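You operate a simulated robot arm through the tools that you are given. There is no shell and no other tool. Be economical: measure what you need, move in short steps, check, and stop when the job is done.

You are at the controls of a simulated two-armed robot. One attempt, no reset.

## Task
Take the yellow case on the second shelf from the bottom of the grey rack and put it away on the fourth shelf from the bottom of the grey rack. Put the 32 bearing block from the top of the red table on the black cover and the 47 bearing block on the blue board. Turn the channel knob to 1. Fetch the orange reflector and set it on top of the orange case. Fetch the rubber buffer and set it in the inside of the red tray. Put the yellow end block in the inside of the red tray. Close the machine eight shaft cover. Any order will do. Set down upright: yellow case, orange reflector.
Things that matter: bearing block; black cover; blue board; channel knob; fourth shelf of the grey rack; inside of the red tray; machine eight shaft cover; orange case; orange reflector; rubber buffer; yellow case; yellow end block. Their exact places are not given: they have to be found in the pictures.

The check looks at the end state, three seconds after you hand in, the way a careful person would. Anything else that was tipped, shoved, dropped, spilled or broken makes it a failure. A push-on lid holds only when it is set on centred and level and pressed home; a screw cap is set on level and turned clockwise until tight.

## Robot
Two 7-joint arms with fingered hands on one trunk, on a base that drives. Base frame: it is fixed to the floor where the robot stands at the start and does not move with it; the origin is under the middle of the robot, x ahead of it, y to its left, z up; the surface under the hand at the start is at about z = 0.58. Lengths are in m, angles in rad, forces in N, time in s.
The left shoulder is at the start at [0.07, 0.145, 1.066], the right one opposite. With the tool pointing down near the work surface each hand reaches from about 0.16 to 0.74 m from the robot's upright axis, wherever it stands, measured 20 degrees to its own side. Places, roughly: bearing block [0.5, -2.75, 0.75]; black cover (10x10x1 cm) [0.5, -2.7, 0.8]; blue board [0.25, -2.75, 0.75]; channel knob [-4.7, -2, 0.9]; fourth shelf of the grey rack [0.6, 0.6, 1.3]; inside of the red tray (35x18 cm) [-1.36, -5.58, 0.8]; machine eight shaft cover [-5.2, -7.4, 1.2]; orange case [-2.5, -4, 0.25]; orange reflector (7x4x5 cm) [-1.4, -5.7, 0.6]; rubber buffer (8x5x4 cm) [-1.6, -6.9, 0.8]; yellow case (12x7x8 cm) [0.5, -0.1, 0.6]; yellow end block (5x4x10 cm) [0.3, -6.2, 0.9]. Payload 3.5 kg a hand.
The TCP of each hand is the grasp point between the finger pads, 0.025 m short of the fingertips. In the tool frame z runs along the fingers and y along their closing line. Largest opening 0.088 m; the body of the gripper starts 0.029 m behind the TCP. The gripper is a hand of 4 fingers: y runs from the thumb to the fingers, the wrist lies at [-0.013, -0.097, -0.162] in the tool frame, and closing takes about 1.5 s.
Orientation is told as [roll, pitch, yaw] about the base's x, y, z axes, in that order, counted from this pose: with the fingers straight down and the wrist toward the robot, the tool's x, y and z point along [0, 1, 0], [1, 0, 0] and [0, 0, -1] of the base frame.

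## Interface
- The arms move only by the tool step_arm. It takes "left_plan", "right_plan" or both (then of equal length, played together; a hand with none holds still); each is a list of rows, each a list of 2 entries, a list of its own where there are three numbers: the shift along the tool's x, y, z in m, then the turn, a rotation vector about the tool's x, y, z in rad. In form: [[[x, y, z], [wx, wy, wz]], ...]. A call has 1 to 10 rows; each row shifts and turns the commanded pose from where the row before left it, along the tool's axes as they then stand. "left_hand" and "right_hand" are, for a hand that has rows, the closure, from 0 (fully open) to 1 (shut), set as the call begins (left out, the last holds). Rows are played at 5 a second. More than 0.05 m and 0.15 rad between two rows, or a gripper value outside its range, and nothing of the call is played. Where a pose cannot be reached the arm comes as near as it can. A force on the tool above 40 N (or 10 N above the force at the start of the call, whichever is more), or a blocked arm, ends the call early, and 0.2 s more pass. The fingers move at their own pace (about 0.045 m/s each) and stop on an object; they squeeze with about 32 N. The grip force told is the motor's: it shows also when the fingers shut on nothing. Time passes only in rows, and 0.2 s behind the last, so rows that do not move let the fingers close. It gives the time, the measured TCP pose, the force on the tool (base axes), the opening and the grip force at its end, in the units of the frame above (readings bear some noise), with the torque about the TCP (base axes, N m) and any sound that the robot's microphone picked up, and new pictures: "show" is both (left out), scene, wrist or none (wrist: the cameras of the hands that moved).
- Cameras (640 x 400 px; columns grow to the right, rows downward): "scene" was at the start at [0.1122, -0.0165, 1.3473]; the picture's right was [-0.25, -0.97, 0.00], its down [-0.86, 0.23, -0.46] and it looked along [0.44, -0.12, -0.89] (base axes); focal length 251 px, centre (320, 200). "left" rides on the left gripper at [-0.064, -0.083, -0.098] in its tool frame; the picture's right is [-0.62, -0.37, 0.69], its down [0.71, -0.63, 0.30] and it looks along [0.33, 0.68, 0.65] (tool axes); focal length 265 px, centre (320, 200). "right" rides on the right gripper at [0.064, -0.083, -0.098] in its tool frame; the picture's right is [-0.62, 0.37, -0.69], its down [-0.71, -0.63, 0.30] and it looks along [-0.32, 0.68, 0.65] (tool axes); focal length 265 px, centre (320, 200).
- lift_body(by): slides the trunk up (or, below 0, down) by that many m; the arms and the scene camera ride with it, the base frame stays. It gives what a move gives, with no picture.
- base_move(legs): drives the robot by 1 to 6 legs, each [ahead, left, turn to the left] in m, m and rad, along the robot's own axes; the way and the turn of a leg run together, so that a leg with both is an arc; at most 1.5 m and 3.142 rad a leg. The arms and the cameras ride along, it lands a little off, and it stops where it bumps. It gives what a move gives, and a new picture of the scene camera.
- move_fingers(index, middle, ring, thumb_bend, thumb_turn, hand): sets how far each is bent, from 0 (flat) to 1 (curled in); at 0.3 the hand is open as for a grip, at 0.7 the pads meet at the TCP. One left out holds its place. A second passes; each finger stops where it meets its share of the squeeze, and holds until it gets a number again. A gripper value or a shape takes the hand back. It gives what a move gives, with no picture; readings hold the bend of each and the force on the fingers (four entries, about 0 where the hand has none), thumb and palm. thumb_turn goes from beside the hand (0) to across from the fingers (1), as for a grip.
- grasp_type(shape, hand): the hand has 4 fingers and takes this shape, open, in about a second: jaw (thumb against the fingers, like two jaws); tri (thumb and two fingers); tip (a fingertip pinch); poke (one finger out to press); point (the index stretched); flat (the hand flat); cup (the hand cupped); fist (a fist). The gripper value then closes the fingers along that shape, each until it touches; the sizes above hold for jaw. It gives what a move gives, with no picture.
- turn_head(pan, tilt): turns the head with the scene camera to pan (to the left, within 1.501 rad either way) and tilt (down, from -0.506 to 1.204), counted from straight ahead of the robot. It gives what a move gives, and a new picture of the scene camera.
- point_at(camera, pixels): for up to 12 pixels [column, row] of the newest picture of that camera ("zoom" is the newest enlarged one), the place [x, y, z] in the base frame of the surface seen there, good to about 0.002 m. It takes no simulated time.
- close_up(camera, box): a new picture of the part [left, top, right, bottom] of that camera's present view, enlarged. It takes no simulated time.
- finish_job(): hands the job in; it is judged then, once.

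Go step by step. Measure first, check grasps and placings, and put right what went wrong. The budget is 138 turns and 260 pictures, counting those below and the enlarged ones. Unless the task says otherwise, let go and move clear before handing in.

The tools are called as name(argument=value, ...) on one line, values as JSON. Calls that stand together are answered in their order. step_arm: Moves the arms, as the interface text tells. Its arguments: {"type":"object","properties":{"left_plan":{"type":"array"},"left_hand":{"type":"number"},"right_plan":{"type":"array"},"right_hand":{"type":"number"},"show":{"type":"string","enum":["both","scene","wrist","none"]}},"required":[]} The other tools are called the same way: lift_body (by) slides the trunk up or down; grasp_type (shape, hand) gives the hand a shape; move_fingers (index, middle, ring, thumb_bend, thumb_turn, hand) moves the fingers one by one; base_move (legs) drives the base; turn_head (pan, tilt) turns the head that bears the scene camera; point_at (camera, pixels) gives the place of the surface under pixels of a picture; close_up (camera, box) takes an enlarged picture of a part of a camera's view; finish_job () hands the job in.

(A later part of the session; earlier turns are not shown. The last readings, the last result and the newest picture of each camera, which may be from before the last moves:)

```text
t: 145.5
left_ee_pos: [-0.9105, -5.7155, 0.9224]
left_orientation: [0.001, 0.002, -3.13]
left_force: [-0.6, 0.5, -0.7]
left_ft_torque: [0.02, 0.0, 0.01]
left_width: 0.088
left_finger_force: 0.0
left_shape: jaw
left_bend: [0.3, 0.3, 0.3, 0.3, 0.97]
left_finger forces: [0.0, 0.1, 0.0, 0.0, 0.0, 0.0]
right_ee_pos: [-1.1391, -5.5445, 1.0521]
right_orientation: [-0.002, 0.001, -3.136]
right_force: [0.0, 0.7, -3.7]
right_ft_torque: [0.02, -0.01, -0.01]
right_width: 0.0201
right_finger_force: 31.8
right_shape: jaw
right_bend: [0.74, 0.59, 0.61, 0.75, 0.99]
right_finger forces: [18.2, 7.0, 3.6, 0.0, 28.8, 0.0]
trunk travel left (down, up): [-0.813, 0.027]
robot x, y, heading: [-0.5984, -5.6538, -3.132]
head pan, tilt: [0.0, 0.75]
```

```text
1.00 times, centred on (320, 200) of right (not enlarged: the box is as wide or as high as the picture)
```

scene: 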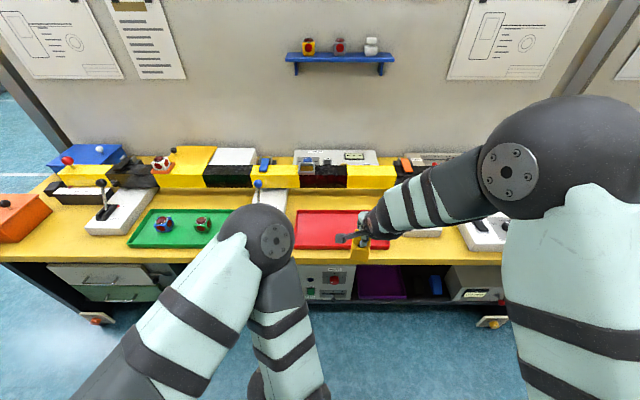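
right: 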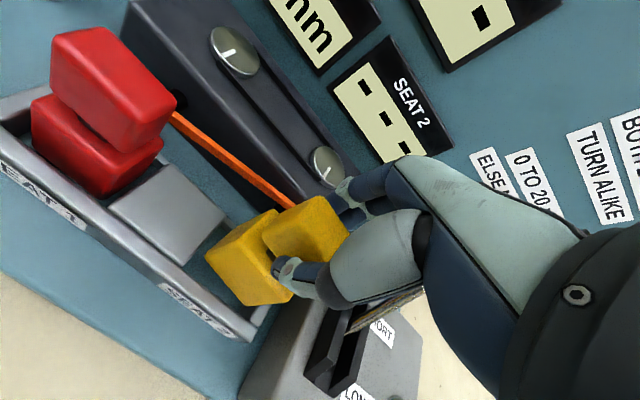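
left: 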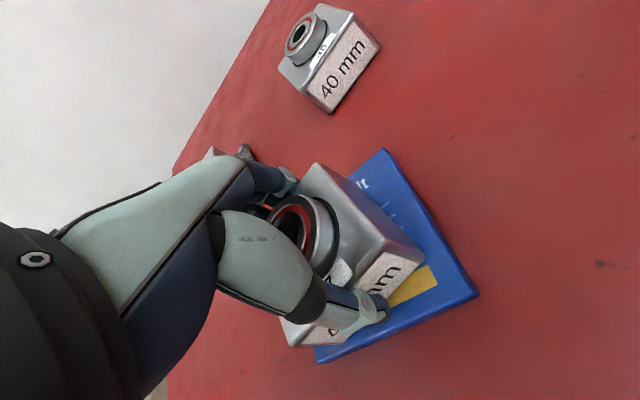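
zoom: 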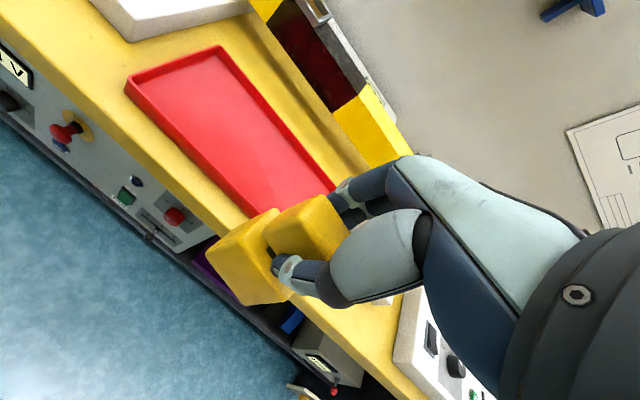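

Tray interior spans x −1.27…−1.45, y −5.75…−5.40, floor 0.808. I drive so the block is over the tray's right end and lower it.

base_move(legs=[[0.23, -0.06, 0]])

step_arm(right_plan=[[[0, 0, 0.04], [0, 0, 0]], [[0, 0, 0.04], [0, 0, 0]], [[0, 0, 0.04], [0, 0, 0]], [[0, 0, 0.015], [0, 0, 0]]], show="both")

```text
t: 147.3
left_ee_pos: [-1.1433, -5.6593, 0.9231]
left_orientation: [0.001, -0.001, -3.128]
left_force: [0.2, 0.0, 0.0]
left_ft_torque: [0.0, 0.04, 0.03]
left_width: 0.088
left_finger_force: 0.1
left_shape: jaw
left_bend: [0.3, 0.3, 0.3, 0.3, 0.97]
left_finger forces: [0.0, 0.1, 0.1, 0.0, 0.1, 0.0]
right_ee_pos: [-1.371, -5.4871, 1.0524]
right_orientation: [-0.002, -0.001, -3.131]
right_force: [0.8, 0.3, -3.4]
right_ft_torque: [0.03, -0.01, -0.02]
right_width: 0.02
right_finger_force: 31.8
right_shape: jaw
right_bend: [0.74, 0.59, 0.61, 0.75, 0.99]
right_finger forces: [18.2, 7.1, 3.6, 0.0, 29.0, 0.1]
trunk travel left (down, up): [-0.813, 0.027]
robot x, y, heading: [-0.8278, -5.5942, -3.127]
head pan, tilt: [0.0, 0.75]
```

scene: 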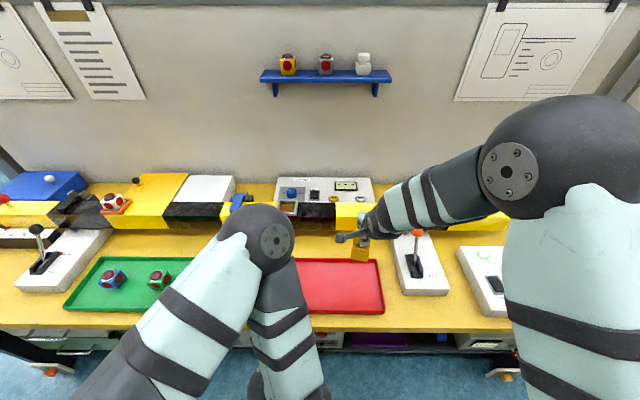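

```text
t: 148.3
left_ee_pos: [-1.1437, -5.6582, 0.9223]
left_orientation: [0.002, 0.001, -3.128]
left_force: [0.2, 0.7, 0.1]
left_ft_torque: [-0.03, 0.01, 0.03]
left_width: 0.0879
left_finger_force: 0.0
left_shape: jaw
left_bend: [0.3, 0.3, 0.3, 0.3, 0.97]
left_finger forces: [0.1, 0.0, 0.0, 0.0, 0.1, 0.1]
right_ee_pos: [-1.3731, -5.4857, 0.915]
right_orientation: [-0.003, 0.002, -3.135]
right_force: [0.5, -0.6, -3.3]
right_ft_torque: [0.02, -0.03, -0.01]
right_width: 0.02
right_finger_force: 32.3
right_shape: jaw
right_bend: [0.74, 0.59, 0.62, 0.75, 0.99]
right_finger forces: [18.1, 6.9, 3.7, 0.0, 28.8, 0.0]
trunk travel left (down, up): [-0.813, 0.027]
robot x, y, heading: [-0.8307, -5.593, -3.13]
head pan, tilt: [0.0, 0.75]
```

scene: 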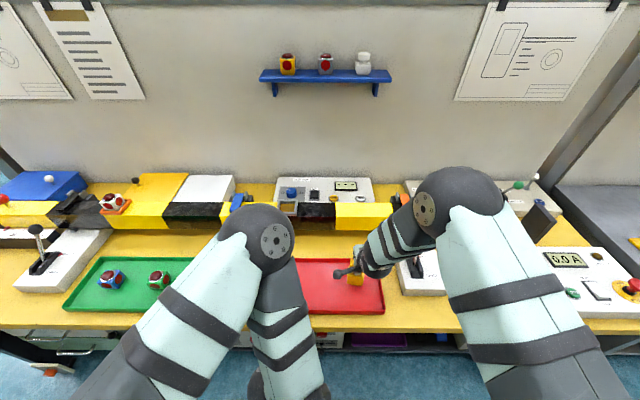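
right: 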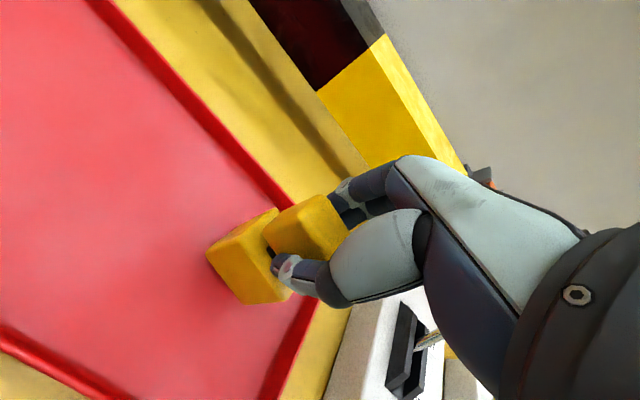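

The block is close to the tray's right wall and a joystick stands just beyond; I move 4 cm left and lower to contact.

step_arm(right_plan=[[[0.04, 0, 0], [0, 0, 0]], [[0, 0, 0.009], [0, 0, 0]], [[0, 0, 0.004], [0, 0, 0]], [[0, 0, 0.004], [0, 0, 0]], [[0, 0, 0.003], [0, 0, 0]]], show="wrist")

```text
t: 149.5
left_ee_pos: [-1.143, -5.6586, 0.9213]
left_orientation: [-0.002, 0.002, -3.127]
left_force: [0.7, -0.2, 0.1]
left_ft_torque: [-0.03, 0.01, -0.02]
left_width: 0.0879
left_finger_force: 0.1
left_shape: jaw
left_bend: [0.3, 0.3, 0.3, 0.3, 0.97]
left_finger forces: [0.0, 0.1, 0.0, 0.0, 0.0, 0.0]
right_ee_pos: [-1.3725, -5.527, 0.8959]
right_orientation: [-0.001, 0.0, -3.134]
right_force: [-0.5, 0.0, -2.8]
right_ft_torque: [0.01, 0.01, 0.0]
right_width: 0.0201
right_finger_force: 31.8
right_shape: jaw
right_bend: [0.74, 0.59, 0.62, 0.75, 0.99]
right_finger forces: [18.6, 6.7, 3.7, 0.1, 29.2, 0.0]
trunk travel left (down, up): [-0.813, 0.027]
robot x, y, heading: [-0.8305, -5.5936, -3.135]
head pan, tilt: [0.0, 0.75]
```

right: 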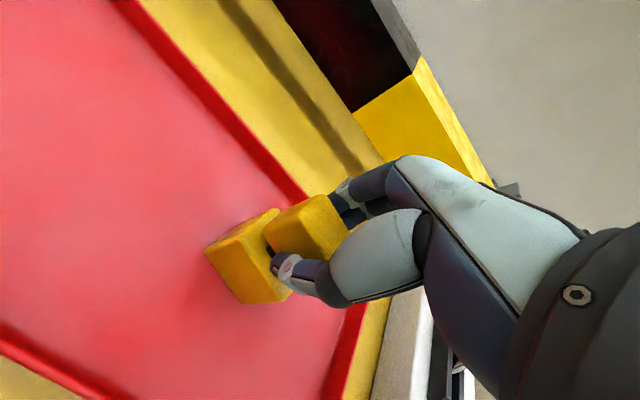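

Still carrying; I continue down slowly.

step_arm(right_plan=[[[0, 0, 0.003], [0, 0, 0]], [[0, 0, 0.002], [0, 0, 0]], [[0, 0, 0.002], [0, 0, 0]]], show="none")

close_up(camera="right", box=[160, 160, 400, 310])

```text
t: 150.3
left_ee_pos: [-1.141, -5.658, 0.9234]
left_orientation: [0.0, -0.003, -3.129]
left_force: [-0.6, -0.5, 1.1]
left_ft_torque: [-0.05, -0.02, -0.03]
left_width: 0.088
left_finger_force: 0.0
left_shape: jaw
left_bend: [0.3, 0.3, 0.3, 0.3, 0.97]
left_finger forces: [0.0, 0.1, 0.1, 0.0, 0.1, 0.0]
right_ee_pos: [-1.3725, -5.5257, 0.8947]
right_orientation: [-0.003, -0.009, -3.134]
right_force: [1.5, 2.1, 25.5]
right_ft_torque: [0.08, 0.01, 0.05]
right_width: 0.0211
right_finger_force: 31.9
right_shape: jaw
right_bend: [0.74, 0.59, 0.62, 0.75, 0.98]
right_finger forces: [19.7, 9.3, 4.8, 0.1, 34.5, 0.0]
trunk travel left (down, up): [-0.813, 0.027]
robot x, y, heading: [-0.8334, -5.5916, -3.13]
head pan, tilt: [0.0, 0.75]
```

```text
2.67 times, centred on (280, 235) of right
```

zoom: 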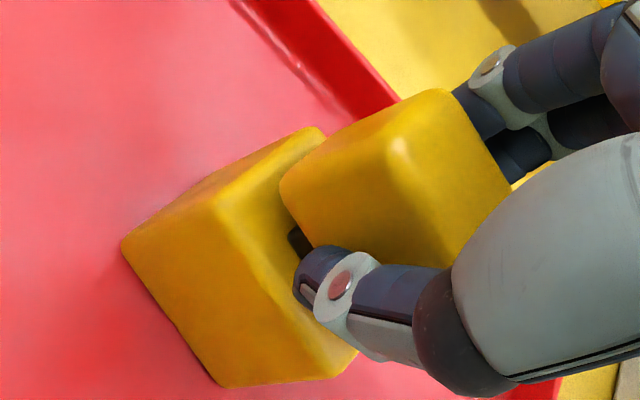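

It is firmly down. I relieve 4 mm, open, and rise.

step_arm(right_plan=[[[0, 0, -0.005], [0, 0, 0]], [[0, 0, 0], [0, 0, 0]]], show="none")

step_arm(right_plan=[[[0, 0, 0], [0, 0, 0]], [[0, 0, 0], [0, 0, 0]], [[0, 0, 0], [0, 0, 0]], [[0, 0, 0], [0, 0, 0]], [[0, 0, 0], [0, 0, 0]], [[0, 0, 0], [0, 0, 0]], [[0, 0, -0.04], [0, 0, 0]], [[0, 0, -0.05], [0, 0, 0]], [[0, 0, -0.05], [0, 0, 0]]], right_hand=0, show="wrist")

```text
t: 150.9
left_ee_pos: [-1.1419, -5.6587, 0.9221]
left_orientation: [0.0, 0.001, -3.128]
left_force: [-0.1, 0.5, -0.6]
left_ft_torque: [0.0, 0.01, 0.03]
left_width: 0.0882
left_finger_force: 0.0
left_shape: jaw
left_bend: [0.3, 0.3, 0.3, 0.3, 0.97]
left_finger forces: [0.0, 0.1, 0.0, 0.0, 0.1, 0.1]
right_ee_pos: [-1.3708, -5.5266, 0.8955]
right_orientation: [-0.001, 0.001, -3.134]
right_force: [-4.9, 1.8, 11.8]
right_ft_torque: [0.0, 0.14, 0.03]
right_width: 0.0212
right_finger_force: 31.9
right_shape: jaw
right_bend: [0.74, 0.58, 0.62, 0.76, 0.98]
right_finger forces: [21.4, 8.7, 5.0, 0.1, 30.9, 0.0]
trunk travel left (down, up): [-0.813, 0.027]
robot x, y, heading: [-0.8302, -5.5907, -3.131]
head pan, tilt: [0.0, 0.75]
```

```text
t: 152.9
left_ee_pos: [-1.142, -5.6588, 0.9235]
left_orientation: [-0.002, 0.0, -3.126]
left_force: [-0.3, -0.1, 0.1]
left_ft_torque: [-0.02, 0.01, 0.01]
left_width: 0.0881
left_finger_force: 0.1
left_shape: jaw
left_bend: [0.3, 0.3, 0.3, 0.3, 0.97]
left_finger forces: [0.1, 0.0, 0.0, 0.1, 0.0, 0.0]
right_ee_pos: [-1.3716, -5.5263, 1.0367]
right_orientation: [0.0, 0.0, -3.134]
right_force: [0.3, 0.5, -0.1]
right_ft_torque: [0.01, -0.02, 0.03]
right_width: 0.0878
right_finger_force: 0.0
right_shape: jaw
right_bend: [0.3, 0.3, 0.3, 0.3, 0.98]
right_finger forces: [0.0, 0.1, 0.0, 0.0, 0.1, 0.0]
trunk travel left (down, up): [-0.813, 0.027]
robot x, y, heading: [-0.835, -5.5906, -3.127]
head pan, tilt: [0.0, 0.75]
```

right: 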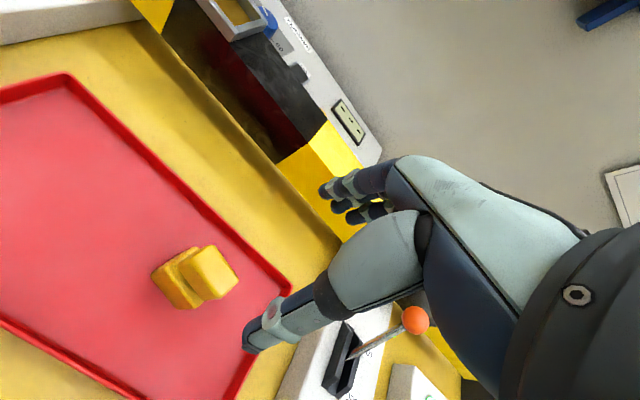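

The yellow end block stands in the tray. I back away and lower the trunk to look under the table for the orange reflector.

step_arm(right_plan=[[[0.04, 0, -0.02], [0, 0, 0]], [[0.03, -0.03, 0], [0, 0, 0]], [[0, -0.05, 0], [0, 0, 0]], [[0, -0.05, 0], [0, 0, 0]]], show="none")

base_move(legs=[[-0.35, 0, -0.012]])

lift_body(by=-0.4)

turn_head(pan=0.0, tilt=0.6)

```text
t: 153.9
left_ee_pos: [-1.1433, -5.6629, 0.9229]
left_orientation: [0.002, 0.003, -3.12]
left_force: [0.7, -0.4, -1.0]
left_ft_torque: [-0.03, 0.02, 0.0]
left_width: 0.0878
left_finger_force: 0.0
left_shape: jaw
left_bend: [0.3, 0.3, 0.3, 0.3, 0.97]
left_finger forces: [0.0, 0.1, 0.1, 0.0, 0.1, 0.0]
right_ee_pos: [-1.249, -5.5761, 1.0574]
right_orientation: [-0.015, -0.011, 3.111]
right_force: [-0.1, 0.6, -0.5]
right_ft_torque: [-0.01, -0.01, 0.02]
right_width: 0.088
right_finger_force: 0.0
right_shape: jaw
right_bend: [0.3, 0.3, 0.3, 0.3, 0.97]
right_finger forces: [0.0, 0.0, 0.0, 0.0, 0.1, 0.1]
trunk travel left (down, up): [-0.813, 0.027]
robot x, y, heading: [-0.8324, -5.5928, -3.129]
head pan, tilt: [0.0, 0.75]
```

```text
t: 156.2
left_ee_pos: [-0.7968, -5.6581, 0.9226]
left_orientation: [0.0, 0.005, -3.124]
left_force: [-0.1, 1.0, -0.1]
left_ft_torque: [-0.03, 0.0, 0.01]
left_width: 0.0879
left_finger_force: 0.0
left_shape: jaw
left_bend: [0.3, 0.3, 0.3, 0.3, 0.97]
left_finger forces: [0.0, 0.0, 0.0, 0.1, 0.0, 0.0]
right_ee_pos: [-0.8999, -5.5755, 1.0572]
right_orientation: [-0.004, -0.004, 3.105]
right_force: [-0.2, 0.3, 0.3]
right_ft_torque: [-0.04, 0.02, 0.02]
right_width: 0.0876
right_finger_force: 0.0
right_shape: jaw
right_bend: [0.3, 0.3, 0.3, 0.3, 0.97]
right_finger forces: [0.0, 0.1, 0.0, 0.0, 0.0, 0.1]
trunk travel left (down, up): [-0.813, 0.027]
robot x, y, heading: [-0.4787, -5.5949, 3.141]
head pan, tilt: [0.0, 0.75]
```

scene: 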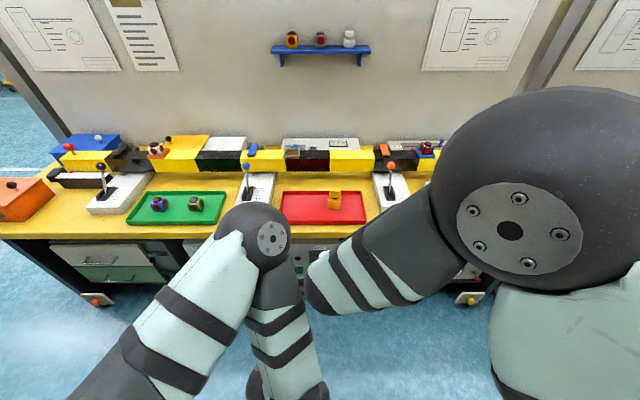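

```text
t: 160.0
left_ee_pos: [-0.7956, -5.6584, 0.5229]
left_orientation: [-0.001, 0.001, -3.123]
left_force: [-0.2, -0.4, -0.4]
left_ft_torque: [0.0, 0.03, 0.0]
left_width: 0.0879
left_finger_force: 0.1
left_shape: jaw
left_bend: [0.3, 0.3, 0.3, 0.3, 0.97]
left_finger forces: [0.0, 0.1, 0.1, 0.0, 0.1, 0.1]
right_ee_pos: [-0.899, -5.5757, 0.6575]
right_orientation: [0.0, -0.005, 3.102]
right_force: [-0.8, -0.9, -0.1]
right_ft_torque: [0.0, 0.0, 0.03]
right_width: 0.0879
right_finger_force: 0.1
right_shape: jaw
right_bend: [0.3, 0.3, 0.3, 0.3, 0.97]
right_finger forces: [0.1, 0.0, 0.1, 0.0, 0.0, 0.1]
trunk travel left (down, up): [-0.413, 0.427]
robot x, y, heading: [-0.4809, -5.5936, 3.14]
head pan, tilt: [0.0, 0.75]
```

```text
t: 160.7
left_ee_pos: [-0.7962, -5.6583, 0.524]
left_orientation: [0.0, 0.002, -3.125]
left_force: [-0.2, -0.1, 0.2]
left_ft_torque: [0.0, 0.02, 0.01]
left_width: 0.0877
left_finger_force: 0.1
left_shape: jaw
left_bend: [0.3, 0.3, 0.3, 0.3, 0.97]
left_finger forces: [0.0, 0.0, 0.0, 0.0, 0.1, 0.0]
right_ee_pos: [-0.8984, -5.5755, 0.6573]
right_orientation: [-0.003, -0.005, 3.103]
right_force: [-0.5, 0.0, -0.1]
right_ft_torque: [-0.03, 0.03, 0.01]
right_width: 0.0879
right_finger_force: 0.0
right_shape: jaw
right_bend: [0.3, 0.3, 0.3, 0.3, 0.97]
right_finger forces: [0.1, 0.0, 0.0, 0.0, 0.0, 0.1]
trunk travel left (down, up): [-0.413, 0.427]
robot x, y, heading: [-0.4822, -5.5916, 3.14]
head pan, tilt: [0.0, 0.6]
```

scene: 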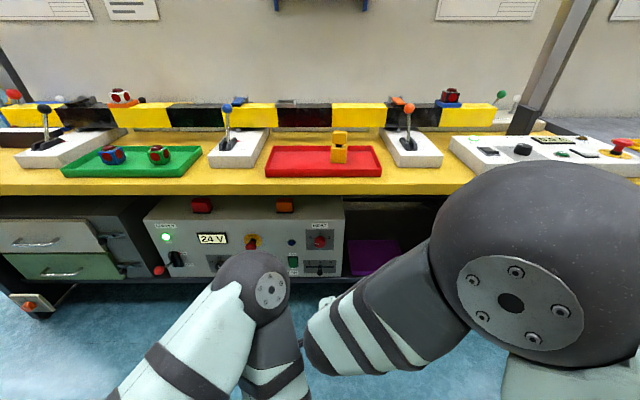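

On the box under the table stand a red object (200,207) and an orange one (285,207) – the reflector. I measure.

close_up(camera="scene", box=[140, 170, 400, 300])

point_at(camera="scene", pixels=[[285, 203], [285, 209], [278, 205], [292, 205], [200, 207], [285, 214], [250, 218], [285, 190], [285, 225], [340, 215], [345, 250], [150, 215]])

```text
2.46 times, centred on (270, 235) of scene
```

zoom: 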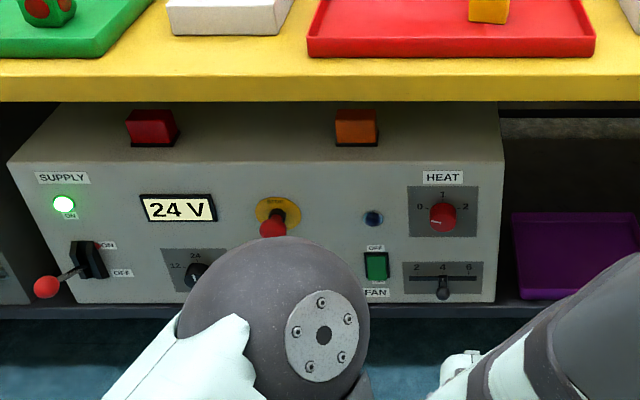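

```text
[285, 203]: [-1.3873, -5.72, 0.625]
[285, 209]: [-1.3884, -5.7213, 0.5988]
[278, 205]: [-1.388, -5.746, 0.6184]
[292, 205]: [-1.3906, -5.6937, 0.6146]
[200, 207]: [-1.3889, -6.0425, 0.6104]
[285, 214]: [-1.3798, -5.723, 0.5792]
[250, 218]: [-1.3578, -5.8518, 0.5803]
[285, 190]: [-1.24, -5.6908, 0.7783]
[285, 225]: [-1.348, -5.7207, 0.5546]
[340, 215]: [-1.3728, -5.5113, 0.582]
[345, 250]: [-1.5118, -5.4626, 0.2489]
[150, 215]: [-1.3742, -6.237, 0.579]
```

The reflector stands at x −1.388…−1.43, y −5.72, z 0.58–0.63 on the box. I'll take it with fingers pointing forward, closing sideways. I tilt the left hand and clear the right hand away.

step_arm(left_plan=[[[0.02, 0, -0.04], [0, -0.15, 0]], [[0.02, 0, -0.04], [0, -0.15, 0]], [[0, 0, 0], [0, -0.15, 0]], [[0, 0, 0], [0, -0.15, 0]], [[0, 0, 0], [0, -0.15, 0]], [[0, 0, 0], [0, -0.15, 0]], [[0, 0, 0], [0, -0.15, 0]], [[0, 0, 0], [0, -0.15, 0]]], right_plan=[[[-0.045, 0, 0], [0, 0, 0]], [[-0.045, 0, 0], [0, 0, 0]], [[-0.045, 0, 0], [0, 0, 0]], [[-0.045, 0, 0.0], [0, 0, 0]], [[-0.045, 0, 0], [0, 0, 0]], [[-0.0, -0.02, 0], [0, 0, 0]], [[0, 0, 0], [0, 0, 0]], [[0, 0, 0], [0, 0, 0]]], show="none")

step_arm(left_plan=[[[0, 0.015, 0], [-0.14, 0, -0.0544]], [[0, 0.015, 0], [-0.14, 0, -0.0544]], [[0, 0, 0], [-0.14, 0, -0.0544]], [[0, 0, 0], [-0.14, 0, -0.0544]], [[0, 0, 0], [-0.14, 0, -0.0544]], [[0, 0, 0], [-0.14, 0, -0.0544]], [[0, 0, 0], [-0.14, 0, -0.0544]], [[0, 0, 0], [-0.14, 0, -0.0544]], [[0, 0, 0], [-0.14, 0, -0.0544]], [[0, 0, 0], [-0.14, 0, -0.0544]]], show="both")

```text
t: 162.5
left_ee_pos: [-0.8383, -5.6841, 0.5685]
left_orientation: [-1.202, 0.002, -3.122]
left_force: [0.4, 0.2, 0.7]
left_ft_torque: [-0.01, 0.02, 0.0]
left_width: 0.0878
left_finger_force: 0.0
left_shape: jaw
left_bend: [0.3, 0.3, 0.3, 0.3, 0.98]
left_finger forces: [0.1, 0.0, 0.0, 0.1, 0.0, 0.1]
left hand out of reach, approached as far as the arm can: row 1, 2
right_ee_pos: [-0.8815, -5.3519, 0.657]
right_orientation: [-0.003, -0.004, 3.106]
right_force: [0.9, 0.8, 0.4]
right_ft_torque: [0.0, -0.01, -0.03]
right_width: 0.0878
right_finger_force: 0.0
right_shape: jaw
right_bend: [0.3, 0.3, 0.3, 0.3, 0.97]
right_finger forces: [0.0, 0.0, 0.0, 0.1, 0.1, 0.0]
right hand out of reach, approached as far as the arm can: row 6
trunk travel left (down, up): [-0.413, 0.427]
robot x, y, heading: [-0.4821, -5.5889, 3.138]
head pan, tilt: [0.0, 0.6]
```

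```text
t: 164.9
left_ee_pos: [-0.8636, -5.7107, 0.5554]
left_orientation: [-1.189, -0.119, -1.654]
left_force: [-0.9, -0.4, 0.0]
left_ft_torque: [0.03, 0.0, 0.03]
left_width: 0.088
left_finger_force: 0.1
left_shape: jaw
left_bend: [0.3, 0.3, 0.3, 0.3, 0.98]
left_finger forces: [0.0, 0.0, 0.1, 0.0, 0.0, 0.0]
right_ee_pos: [-0.8829, -5.3516, 0.6584]
right_orientation: [-0.004, -0.006, 3.105]
right_force: [-0.2, 0.7, -0.1]
right_ft_torque: [0.0, 0.01, 0.02]
right_width: 0.0878
right_finger_force: 0.0
right_shape: jaw
right_bend: [0.3, 0.3, 0.3, 0.3, 0.97]
right_finger forces: [0.0, 0.0, 0.0, 0.1, 0.0, 0.0]
trunk travel left (down, up): [-0.413, 0.427]
robot x, y, heading: [-0.4792, -5.5936, 3.142]
head pan, tilt: [0.0, 0.6]
stopped in row 10 (left hand): the arm was blocked; the commanded pose is now the measured one
```

scene: 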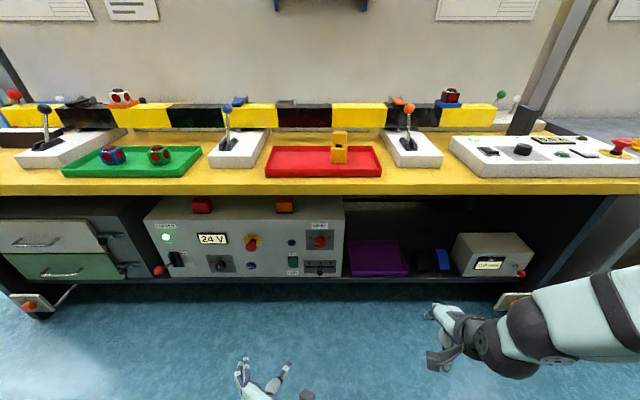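
left: 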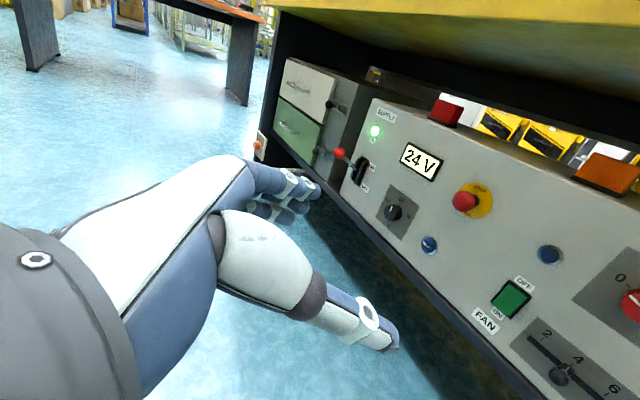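

The hand now points forward (yaw nearly right) with a 0.12 tilt. I move it forward/up, remove the tilt, and trim the yaw with the base.

step_arm(left_plan=[[[-0.0303, 0, 0.031], [0.0147, 0, -0.0367]], [[-0.0303, 0, 0.031], [0.0147, 0, -0.0367]], [[-0.0303, 0, 0.031], [0.0147, 0, -0.0367]]], show="none")

base_move(legs=[[0, 0, 0.08]])

```text
t: 165.8
left_ee_pos: [-0.9799, -5.7408, 0.586]
left_orientation: [-1.159, -0.141, -1.64]
left_force: [0.3, 0.6, 0.1]
left_ft_torque: [0.01, -0.02, -0.05]
left_width: 0.088
left_finger_force: 0.0
left_shape: jaw
left_bend: [0.3, 0.3, 0.3, 0.3, 0.98]
left_finger forces: [0.0, 0.0, 0.1, 0.0, 0.0, 0.1]
right_ee_pos: [-0.8811, -5.3524, 0.6576]
right_orientation: [-0.004, -0.004, 3.104]
right_force: [0.1, 0.2, 0.2]
right_ft_torque: [0.02, 0.0, 0.01]
right_width: 0.088
right_finger_force: 0.0
right_shape: jaw
right_bend: [0.3, 0.3, 0.3, 0.3, 0.97]
right_finger forces: [0.0, 0.0, 0.0, 0.1, 0.0, 0.0]
trunk travel left (down, up): [-0.413, 0.427]
robot x, y, heading: [-0.4819, -5.5913, 3.137]
head pan, tilt: [0.0, 0.6]
stopped in row 3 (left hand): the arm was blocked; the commanded pose is now the measured one
```

```text
t: 166.7
left_ee_pos: [-0.9659, -5.7794, 0.5857]
left_orientation: [-1.16, -0.139, -1.561]
left_force: [1.6, 0.3, 0.2]
left_ft_torque: [0.01, -0.03, -0.01]
left_width: 0.0879
left_finger_force: 0.1
left_shape: jaw
left_bend: [0.3, 0.3, 0.3, 0.3, 0.98]
left_finger forces: [0.0, 0.0, 0.1, 0.1, 0.1, 0.0]
right_ee_pos: [-0.8983, -5.3852, 0.6575]
right_orientation: [-0.002, -0.002, -3.098]
right_force: [-0.5, 0.4, -0.4]
right_ft_torque: [0.01, -0.02, -0.02]
right_width: 0.0878
right_finger_force: 0.1
right_shape: jaw
right_bend: [0.3, 0.3, 0.3, 0.3, 0.97]
right_finger forces: [0.0, 0.0, 0.2, 0.0, 0.0, 0.1]
trunk travel left (down, up): [-0.413, 0.427]
robot x, y, heading: [-0.4791, -5.5928, -3.065]
head pan, tilt: [0.0, 0.6]
```

scene: 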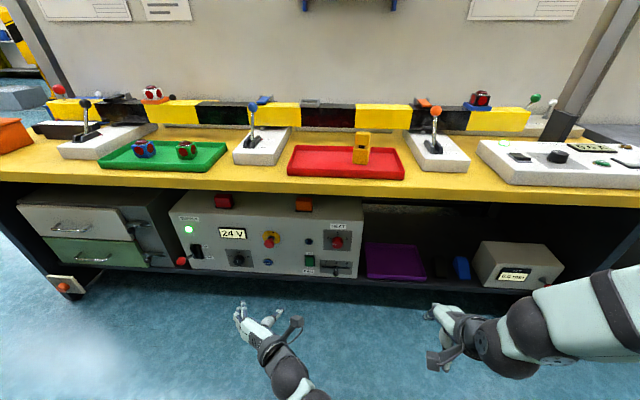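

Pitch is at a joint limit; I give back 0.35 of arm yaw while levelling, and let the base turn instead.

step_arm(left_plan=[[[0, 0, 0], [0.107, 0, 0.047]], [[0, 0, 0], [0.107, 0, 0.047]], [[0, 0, 0], [0.107, 0, 0.047]], [[0, 0, 0], [0.028, 0, -0.064]], [[0, 0, 0], [0.028, 0, -0.064]]], show="none")

base_move(legs=[[0, 0, 0.35]])

```text
t: 167.9
left_ee_pos: [-0.9655, -5.7798, 0.5854]
left_orientation: [-1.112, 0.008, -1.909]
left_force: [0.5, 0.8, 0.0]
left_ft_torque: [-0.03, 0.01, -0.02]
left_width: 0.0883
left_finger_force: 0.0
left_shape: jaw
left_bend: [0.3, 0.3, 0.3, 0.3, 0.98]
left_finger forces: [0.0, 0.0, 0.1, 0.0, 0.0, 0.1]
right_ee_pos: [-0.8993, -5.3834, 0.6575]
right_orientation: [-0.001, -0.003, -3.098]
right_force: [0.0, -0.8, 0.6]
right_ft_torque: [0.01, 0.03, -0.03]
right_width: 0.0878
right_finger_force: 0.2
right_shape: jaw
right_bend: [0.3, 0.3, 0.3, 0.3, 0.97]
right_finger forces: [0.1, 0.0, 0.0, 0.0, 0.1, 0.0]
trunk travel left (down, up): [-0.413, 0.427]
robot x, y, heading: [-0.4768, -5.5898, -3.067]
head pan, tilt: [0.0, 0.6]
```

```text
t: 169.4
left_ee_pos: [-0.8723, -5.9339, 0.5858]
left_orientation: [-1.111, 0.006, -1.558]
left_force: [0.8, 1.1, -0.3]
left_ft_torque: [-0.01, 0.01, -0.01]
left_width: 0.0879
left_finger_force: 0.0
left_shape: jaw
left_bend: [0.3, 0.3, 0.3, 0.3, 0.98]
left_finger forces: [0.0, 0.1, 0.1, 0.0, 0.0, 0.0]
right_ee_pos: [-0.9446, -5.5415, 0.6572]
right_orientation: [-0.004, -0.004, -2.748]
right_force: [-0.6, 0.4, 0.2]
right_ft_torque: [0.02, -0.04, 0.0]
right_width: 0.0878
right_finger_force: 0.1
right_shape: jaw
right_bend: [0.3, 0.3, 0.3, 0.3, 0.97]
right_finger forces: [0.0, 0.0, 0.0, 0.0, 0.0, 0.0]
trunk travel left (down, up): [-0.413, 0.427]
robot x, y, heading: [-0.4783, -5.5929, -2.711]
head pan, tilt: [0.0, 0.6]
```

scene: 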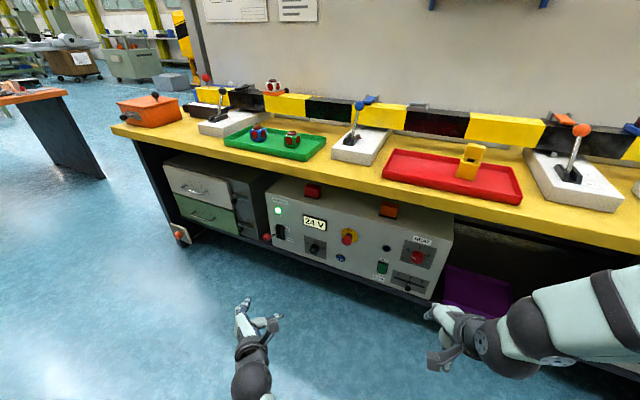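

Orientation is level now. I flatten the hand to roll −1.3 and extend it forward; the right hand I pull back and down so it clears the table when driving.

step_arm(left_plan=[[[0, 0, 0], [0, -0.095, 0]], [[0, 0, 0], [0, -0.095, 0]], [[-0.0167, 0, 0.0395], [0, 0, 0]], [[-0.0167, 0, 0.0395], [0, 0, 0]], [[-0.0167, 0, 0.0395], [0, 0, 0]], [[-0.0167, 0, 0.0395], [0, 0, 0]]], right_plan=[[[0, 0, 0.03], [0, 0, 0]], [[0, -0.02, 0.03], [0, 0, 0]], [[0, -0.02, 0.03], [0, 0, 0]], [[0, -0.03, 0], [0, 0, 0]], [[0, -0.03, 0], [0, 0, 0]], [[0, -0.03, 0], [0, 0, 0]]], show="scene")

```text
t: 170.8
left_ee_pos: [-1.0424, -5.9374, 0.6078]
left_orientation: [-1.301, 0.005, -1.556]
left_force: [0.1, 1.4, 0.1]
left_ft_torque: [0.02, -0.01, 0.0]
left_width: 0.0881
left_finger_force: 0.1
left_shape: jaw
left_bend: [0.3, 0.3, 0.3, 0.3, 0.98]
left_finger forces: [0.0, 0.0, 0.1, 0.0, 0.1, 0.1]
right_ee_pos: [-0.8819, -5.502, 0.5196]
right_orientation: [0.0, -0.003, -2.75]
right_force: [0.3, 0.0, -0.2]
right_ft_torque: [-0.01, 0.02, 0.03]
right_width: 0.0877
right_finger_force: 0.1
right_shape: jaw
right_bend: [0.3, 0.3, 0.3, 0.3, 0.97]
right_finger forces: [0.0, 0.1, 0.0, 0.0, 0.0, 0.1]
right hand out of reach, approached as far as the arm can: row 3, 4, 5, 6
trunk travel left (down, up): [-0.413, 0.427]
robot x, y, heading: [-0.4843, -5.5921, -2.713]
head pan, tilt: [0.0, 0.6]
```

scene: 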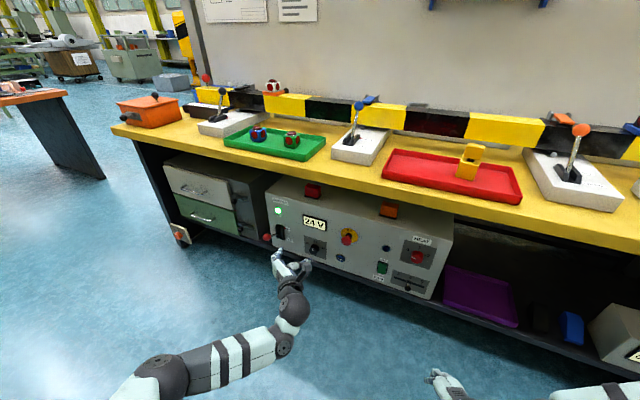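

I drive so that the hand comes just short of the reflector, in line with it.

base_move(legs=[[0.11, -0.316, 0], [0.062, 0, 0]])

close_up(camera="left", box=[0, 0, 640, 400])

```text
t: 173.6
left_ee_pos: [-1.3304, -5.7213, 0.6073]
left_orientation: [-1.3, 0.009, -1.556]
left_force: [0.6, -1.6, -0.6]
left_ft_torque: [0.01, 0.04, 0.01]
left_width: 0.0878
left_finger_force: 0.1
left_shape: jaw
left_bend: [0.3, 0.3, 0.3, 0.3, 0.98]
left_finger forces: [0.1, 0.1, 0.0, 0.0, 0.1, 0.0]
right_ee_pos: [-1.172, -5.2866, 0.5198]
right_orientation: [0.0, -0.002, -2.746]
right_force: [-0.3, 0.2, 0.0]
right_ft_torque: [0.01, 0.02, 0.0]
right_width: 0.0879
right_finger_force: 0.0
right_shape: jaw
right_bend: [0.3, 0.3, 0.3, 0.3, 0.97]
right_finger forces: [0.0, 0.0, 0.1, 0.0, 0.0, 0.1]
trunk travel left (down, up): [-0.413, 0.427]
robot x, y, heading: [-0.7654, -5.3733, -2.713]
head pan, tilt: [0.0, 0.6]
```

scene: 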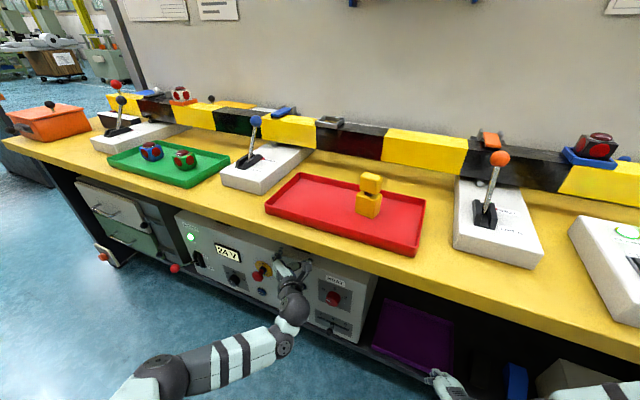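

```text
1.00 times, centred on (320, 200) of left (not enlarged: the box is as wide or as high as the picture)
```

zoom: 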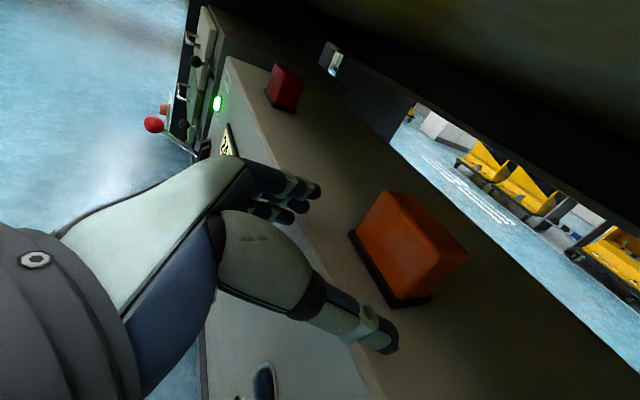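

The reflector (orange on a dark foot) is right ahead at (415,245). I measure its outline.

point_at(camera="zoom", pixels=[[388, 195], [360, 225], [398, 292], [440, 272], [467, 255], [420, 215], [352, 234], [392, 303], [432, 298], [380, 250], [340, 250], [310, 260]])

```text
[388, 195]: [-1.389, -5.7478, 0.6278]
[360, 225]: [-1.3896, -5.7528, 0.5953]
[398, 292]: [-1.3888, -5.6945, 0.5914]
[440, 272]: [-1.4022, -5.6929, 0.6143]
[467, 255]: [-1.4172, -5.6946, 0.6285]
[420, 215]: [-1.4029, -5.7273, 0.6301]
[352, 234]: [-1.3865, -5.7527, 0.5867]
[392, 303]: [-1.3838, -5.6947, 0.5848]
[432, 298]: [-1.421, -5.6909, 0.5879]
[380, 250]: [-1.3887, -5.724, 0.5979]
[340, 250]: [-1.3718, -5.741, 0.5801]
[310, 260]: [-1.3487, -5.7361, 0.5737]
```

I advance 7.2 cm level and look.

step_arm(left_plan=[[[-0.0096, 0.001, 0.0347], [0, 0, 0]], [[-0.0096, 0.001, 0.0347], [0, 0, 0]]], show="wrist")

```text
t: 173.9
left_ee_pos: [-1.3387, -5.7202, 0.607]
left_orientation: [-1.296, 0.015, -1.55]
left_force: [20.9, 7.2, 6.7]
left_ft_torque: [-0.24, -0.52, 1.28]
left_width: 0.0879
left_finger_force: 0.0
left_shape: jaw
left_bend: [0.3, 0.3, 0.29, 0.3, 0.98]
left_finger forces: [0.0, 0.1, 22.1, 0.1, 0.0, 0.1]
right_ee_pos: [-1.1702, -5.2865, 0.5199]
right_orientation: [-0.003, -0.004, -2.745]
right_force: [0.4, -0.2, -0.1]
right_ft_torque: [0.0, 0.01, 0.0]
right_width: 0.0876
right_finger_force: 0.1
right_shape: jaw
right_bend: [0.3, 0.3, 0.3, 0.3, 0.97]
right_finger forces: [0.1, 0.0, 0.0, 0.0, 0.0, 0.1]
trunk travel left (down, up): [-0.413, 0.427]
robot x, y, heading: [-0.7663, -5.3756, -2.713]
head pan, tilt: [0.0, 0.6]
stopped in row 1 (left hand): the force on the tool passed its limit at 46 N (the readings are from after the stop); the commanded pose is now the measured one
```

left: 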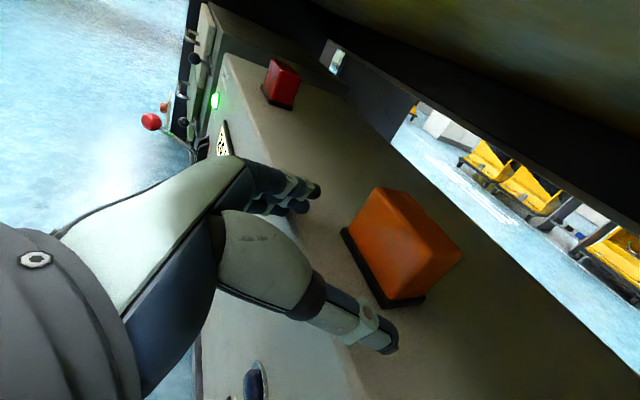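

The ring finger met the box's front edge (22 N). I back up 2 cm, flatten the hand further, raise to z 0.621 and advance again.

step_arm(left_plan=[[[0, 0, -0.025], [0, 0, 0]], [[0, 0, 0], [0, -0.15, 0]], [[-0.009, 0, 0], [0, 0, 0]], [[-0.0025, 0.002, 0.02], [0, 0, 0]]], show="wrist")

```text
t: 174.9
left_ee_pos: [-1.3392, -5.7238, 0.6215]
left_orientation: [-1.447, 0.011, -1.553]
left_force: [-0.3, -0.3, 0.6]
left_ft_torque: [0.01, -0.01, -0.02]
left_width: 0.0879
left_finger_force: 0.0
left_shape: jaw
left_bend: [0.3, 0.3, 0.3, 0.3, 0.98]
left_finger forces: [0.1, 0.0, 0.1, 0.0, 0.0, 0.0]
right_ee_pos: [-1.1718, -5.286, 0.5189]
right_orientation: [-0.002, -0.002, -2.745]
right_force: [-0.7, 0.3, 0.6]
right_ft_torque: [0.0, 0.01, -0.01]
right_width: 0.0879
right_finger_force: 0.0
right_shape: jaw
right_bend: [0.3, 0.3, 0.3, 0.3, 0.97]
right_finger forces: [0.1, 0.1, 0.1, 0.1, 0.0, 0.1]
trunk travel left (down, up): [-0.413, 0.427]
robot x, y, heading: [-0.7683, -5.3767, -2.709]
head pan, tilt: [0.0, 0.6]
```

left: 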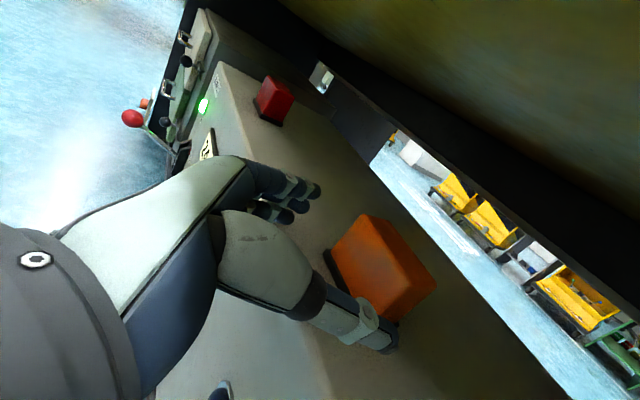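

No contact now. I advance another 6.3 cm.

step_arm(left_plan=[[[-0.0026, 0, 0.021], [0, 0, 0]], [[-0.0026, 0, 0.021], [0, 0, 0]], [[-0.0026, 0, 0.021], [0, 0, 0]]], show="wrist")

```text
t: 175.7
left_ee_pos: [-1.4029, -5.7234, 0.622]
left_orientation: [-1.445, 0.013, -1.551]
left_force: [0.0, 0.2, -0.4]
left_ft_torque: [-0.02, -0.01, 0.0]
left_width: 0.088
left_finger_force: 0.0
left_shape: jaw
left_bend: [0.3, 0.3, 0.3, 0.3, 0.98]
left_finger forces: [0.0, 0.1, 0.0, 0.0, 0.1, 0.0]
right_ee_pos: [-1.1721, -5.2864, 0.5192]
right_orientation: [-0.002, -0.001, -2.745]
right_force: [0.3, -0.2, -0.5]
right_ft_torque: [0.0, 0.02, 0.0]
right_width: 0.0877
right_finger_force: 0.1
right_shape: jaw
right_bend: [0.3, 0.3, 0.3, 0.3, 0.97]
right_finger forces: [0.1, 0.0, 0.0, 0.1, 0.0, 0.0]
trunk travel left (down, up): [-0.413, 0.427]
robot x, y, heading: [-0.7736, -5.3748, -2.712]
head pan, tilt: [0.0, 0.6]
```

left: 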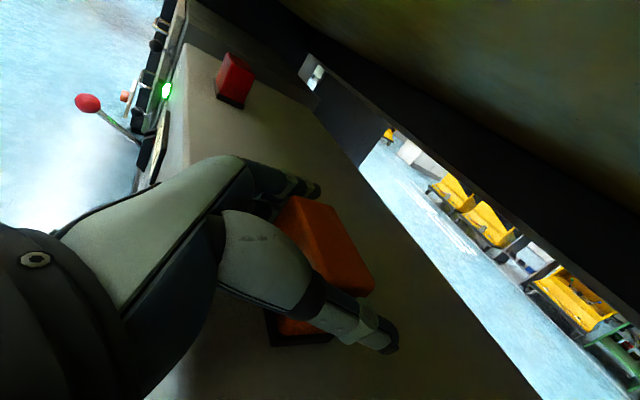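

Straddled. I lower 2 mm and close.

step_arm(left_plan=[[[0.002, 0, 0], [0, 0, 0]], [[0, 0, 0], [0, 0, 0]], [[0, 0, 0], [0, 0, 0]], [[0, 0, 0], [0, 0, 0]], [[0, 0, 0], [0, 0, 0]], [[0, 0, 0], [0, 0, 0]], [[0, 0, 0], [0, 0, 0]], [[0, 0, 0], [0, 0, 0]]], left_hand=1, show="wrist")

```text
t: 177.5
left_ee_pos: [-1.4021, -5.7249, 0.6188]
left_orientation: [-1.446, 0.011, -1.551]
left_force: [-0.4, 0.3, 0.3]
left_ft_torque: [-0.01, -0.02, -0.02]
left_width: 0.0571
left_finger_force: 31.7
left_shape: jaw
left_bend: [0.29, 0.39, 0.35, 0.59, 0.99]
left_finger forces: [16.5, 8.9, 4.0, 0.0, 29.3, 0.0]
right_ee_pos: [-1.1717, -5.2863, 0.5186]
right_orientation: [0.0, -0.001, -2.745]
right_force: [0.4, -0.6, 0.2]
right_ft_torque: [0.02, -0.02, 0.01]
right_width: 0.0879
right_finger_force: 0.0
right_shape: jaw
right_bend: [0.3, 0.3, 0.3, 0.3, 0.97]
right_finger forces: [0.0, 0.1, 0.0, 0.0, 0.1, 0.1]
trunk travel left (down, up): [-0.413, 0.427]
robot x, y, heading: [-0.7691, -5.3742, -2.715]
head pan, tilt: [0.0, 0.6]
```

left: 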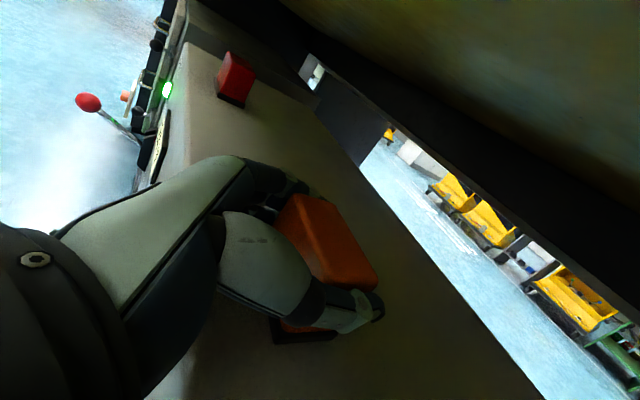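

Gripped at 5.7 cm. I lift 2.5 cm and check.

step_arm(left_plan=[[[-0.0124, 0, -0.0015], [0, 0, 0]], [[-0.0124, 0, -0.0015], [0, 0, 0]]], show="wrist")

```text
t: 178.1
left_ee_pos: [-1.4029, -5.7265, 0.6437]
left_orientation: [-1.446, 0.012, -1.552]
left_force: [-0.7, -0.4, -0.6]
left_ft_torque: [0.01, 0.02, 0.01]
left_width: 0.0574
left_finger_force: 32.3
left_shape: jaw
left_bend: [0.29, 0.39, 0.35, 0.59, 0.99]
left_finger forces: [16.5, 8.8, 3.9, 0.1, 29.5, 0.0]
right_ee_pos: [-1.1704, -5.2865, 0.5185]
right_orientation: [-0.003, -0.002, -2.747]
right_force: [-0.6, -0.3, -0.3]
right_ft_torque: [-0.01, 0.01, 0.03]
right_width: 0.0879
right_finger_force: 0.0
right_shape: jaw
right_bend: [0.3, 0.3, 0.3, 0.3, 0.97]
right_finger forces: [0.1, 0.0, 0.0, 0.0, 0.0, 0.0]
trunk travel left (down, up): [-0.413, 0.427]
robot x, y, heading: [-0.7675, -5.378, -2.713]
head pan, tilt: [0.0, 0.6]
```

left: 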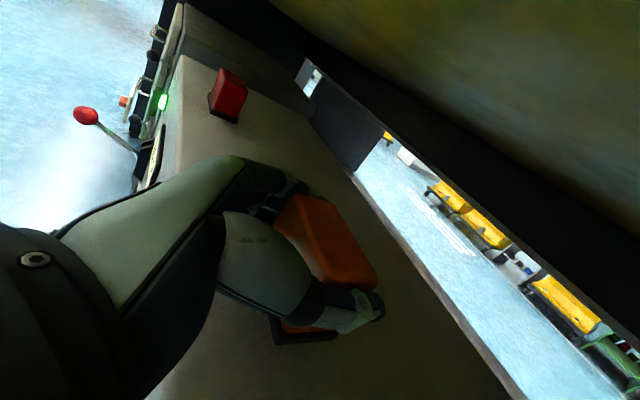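

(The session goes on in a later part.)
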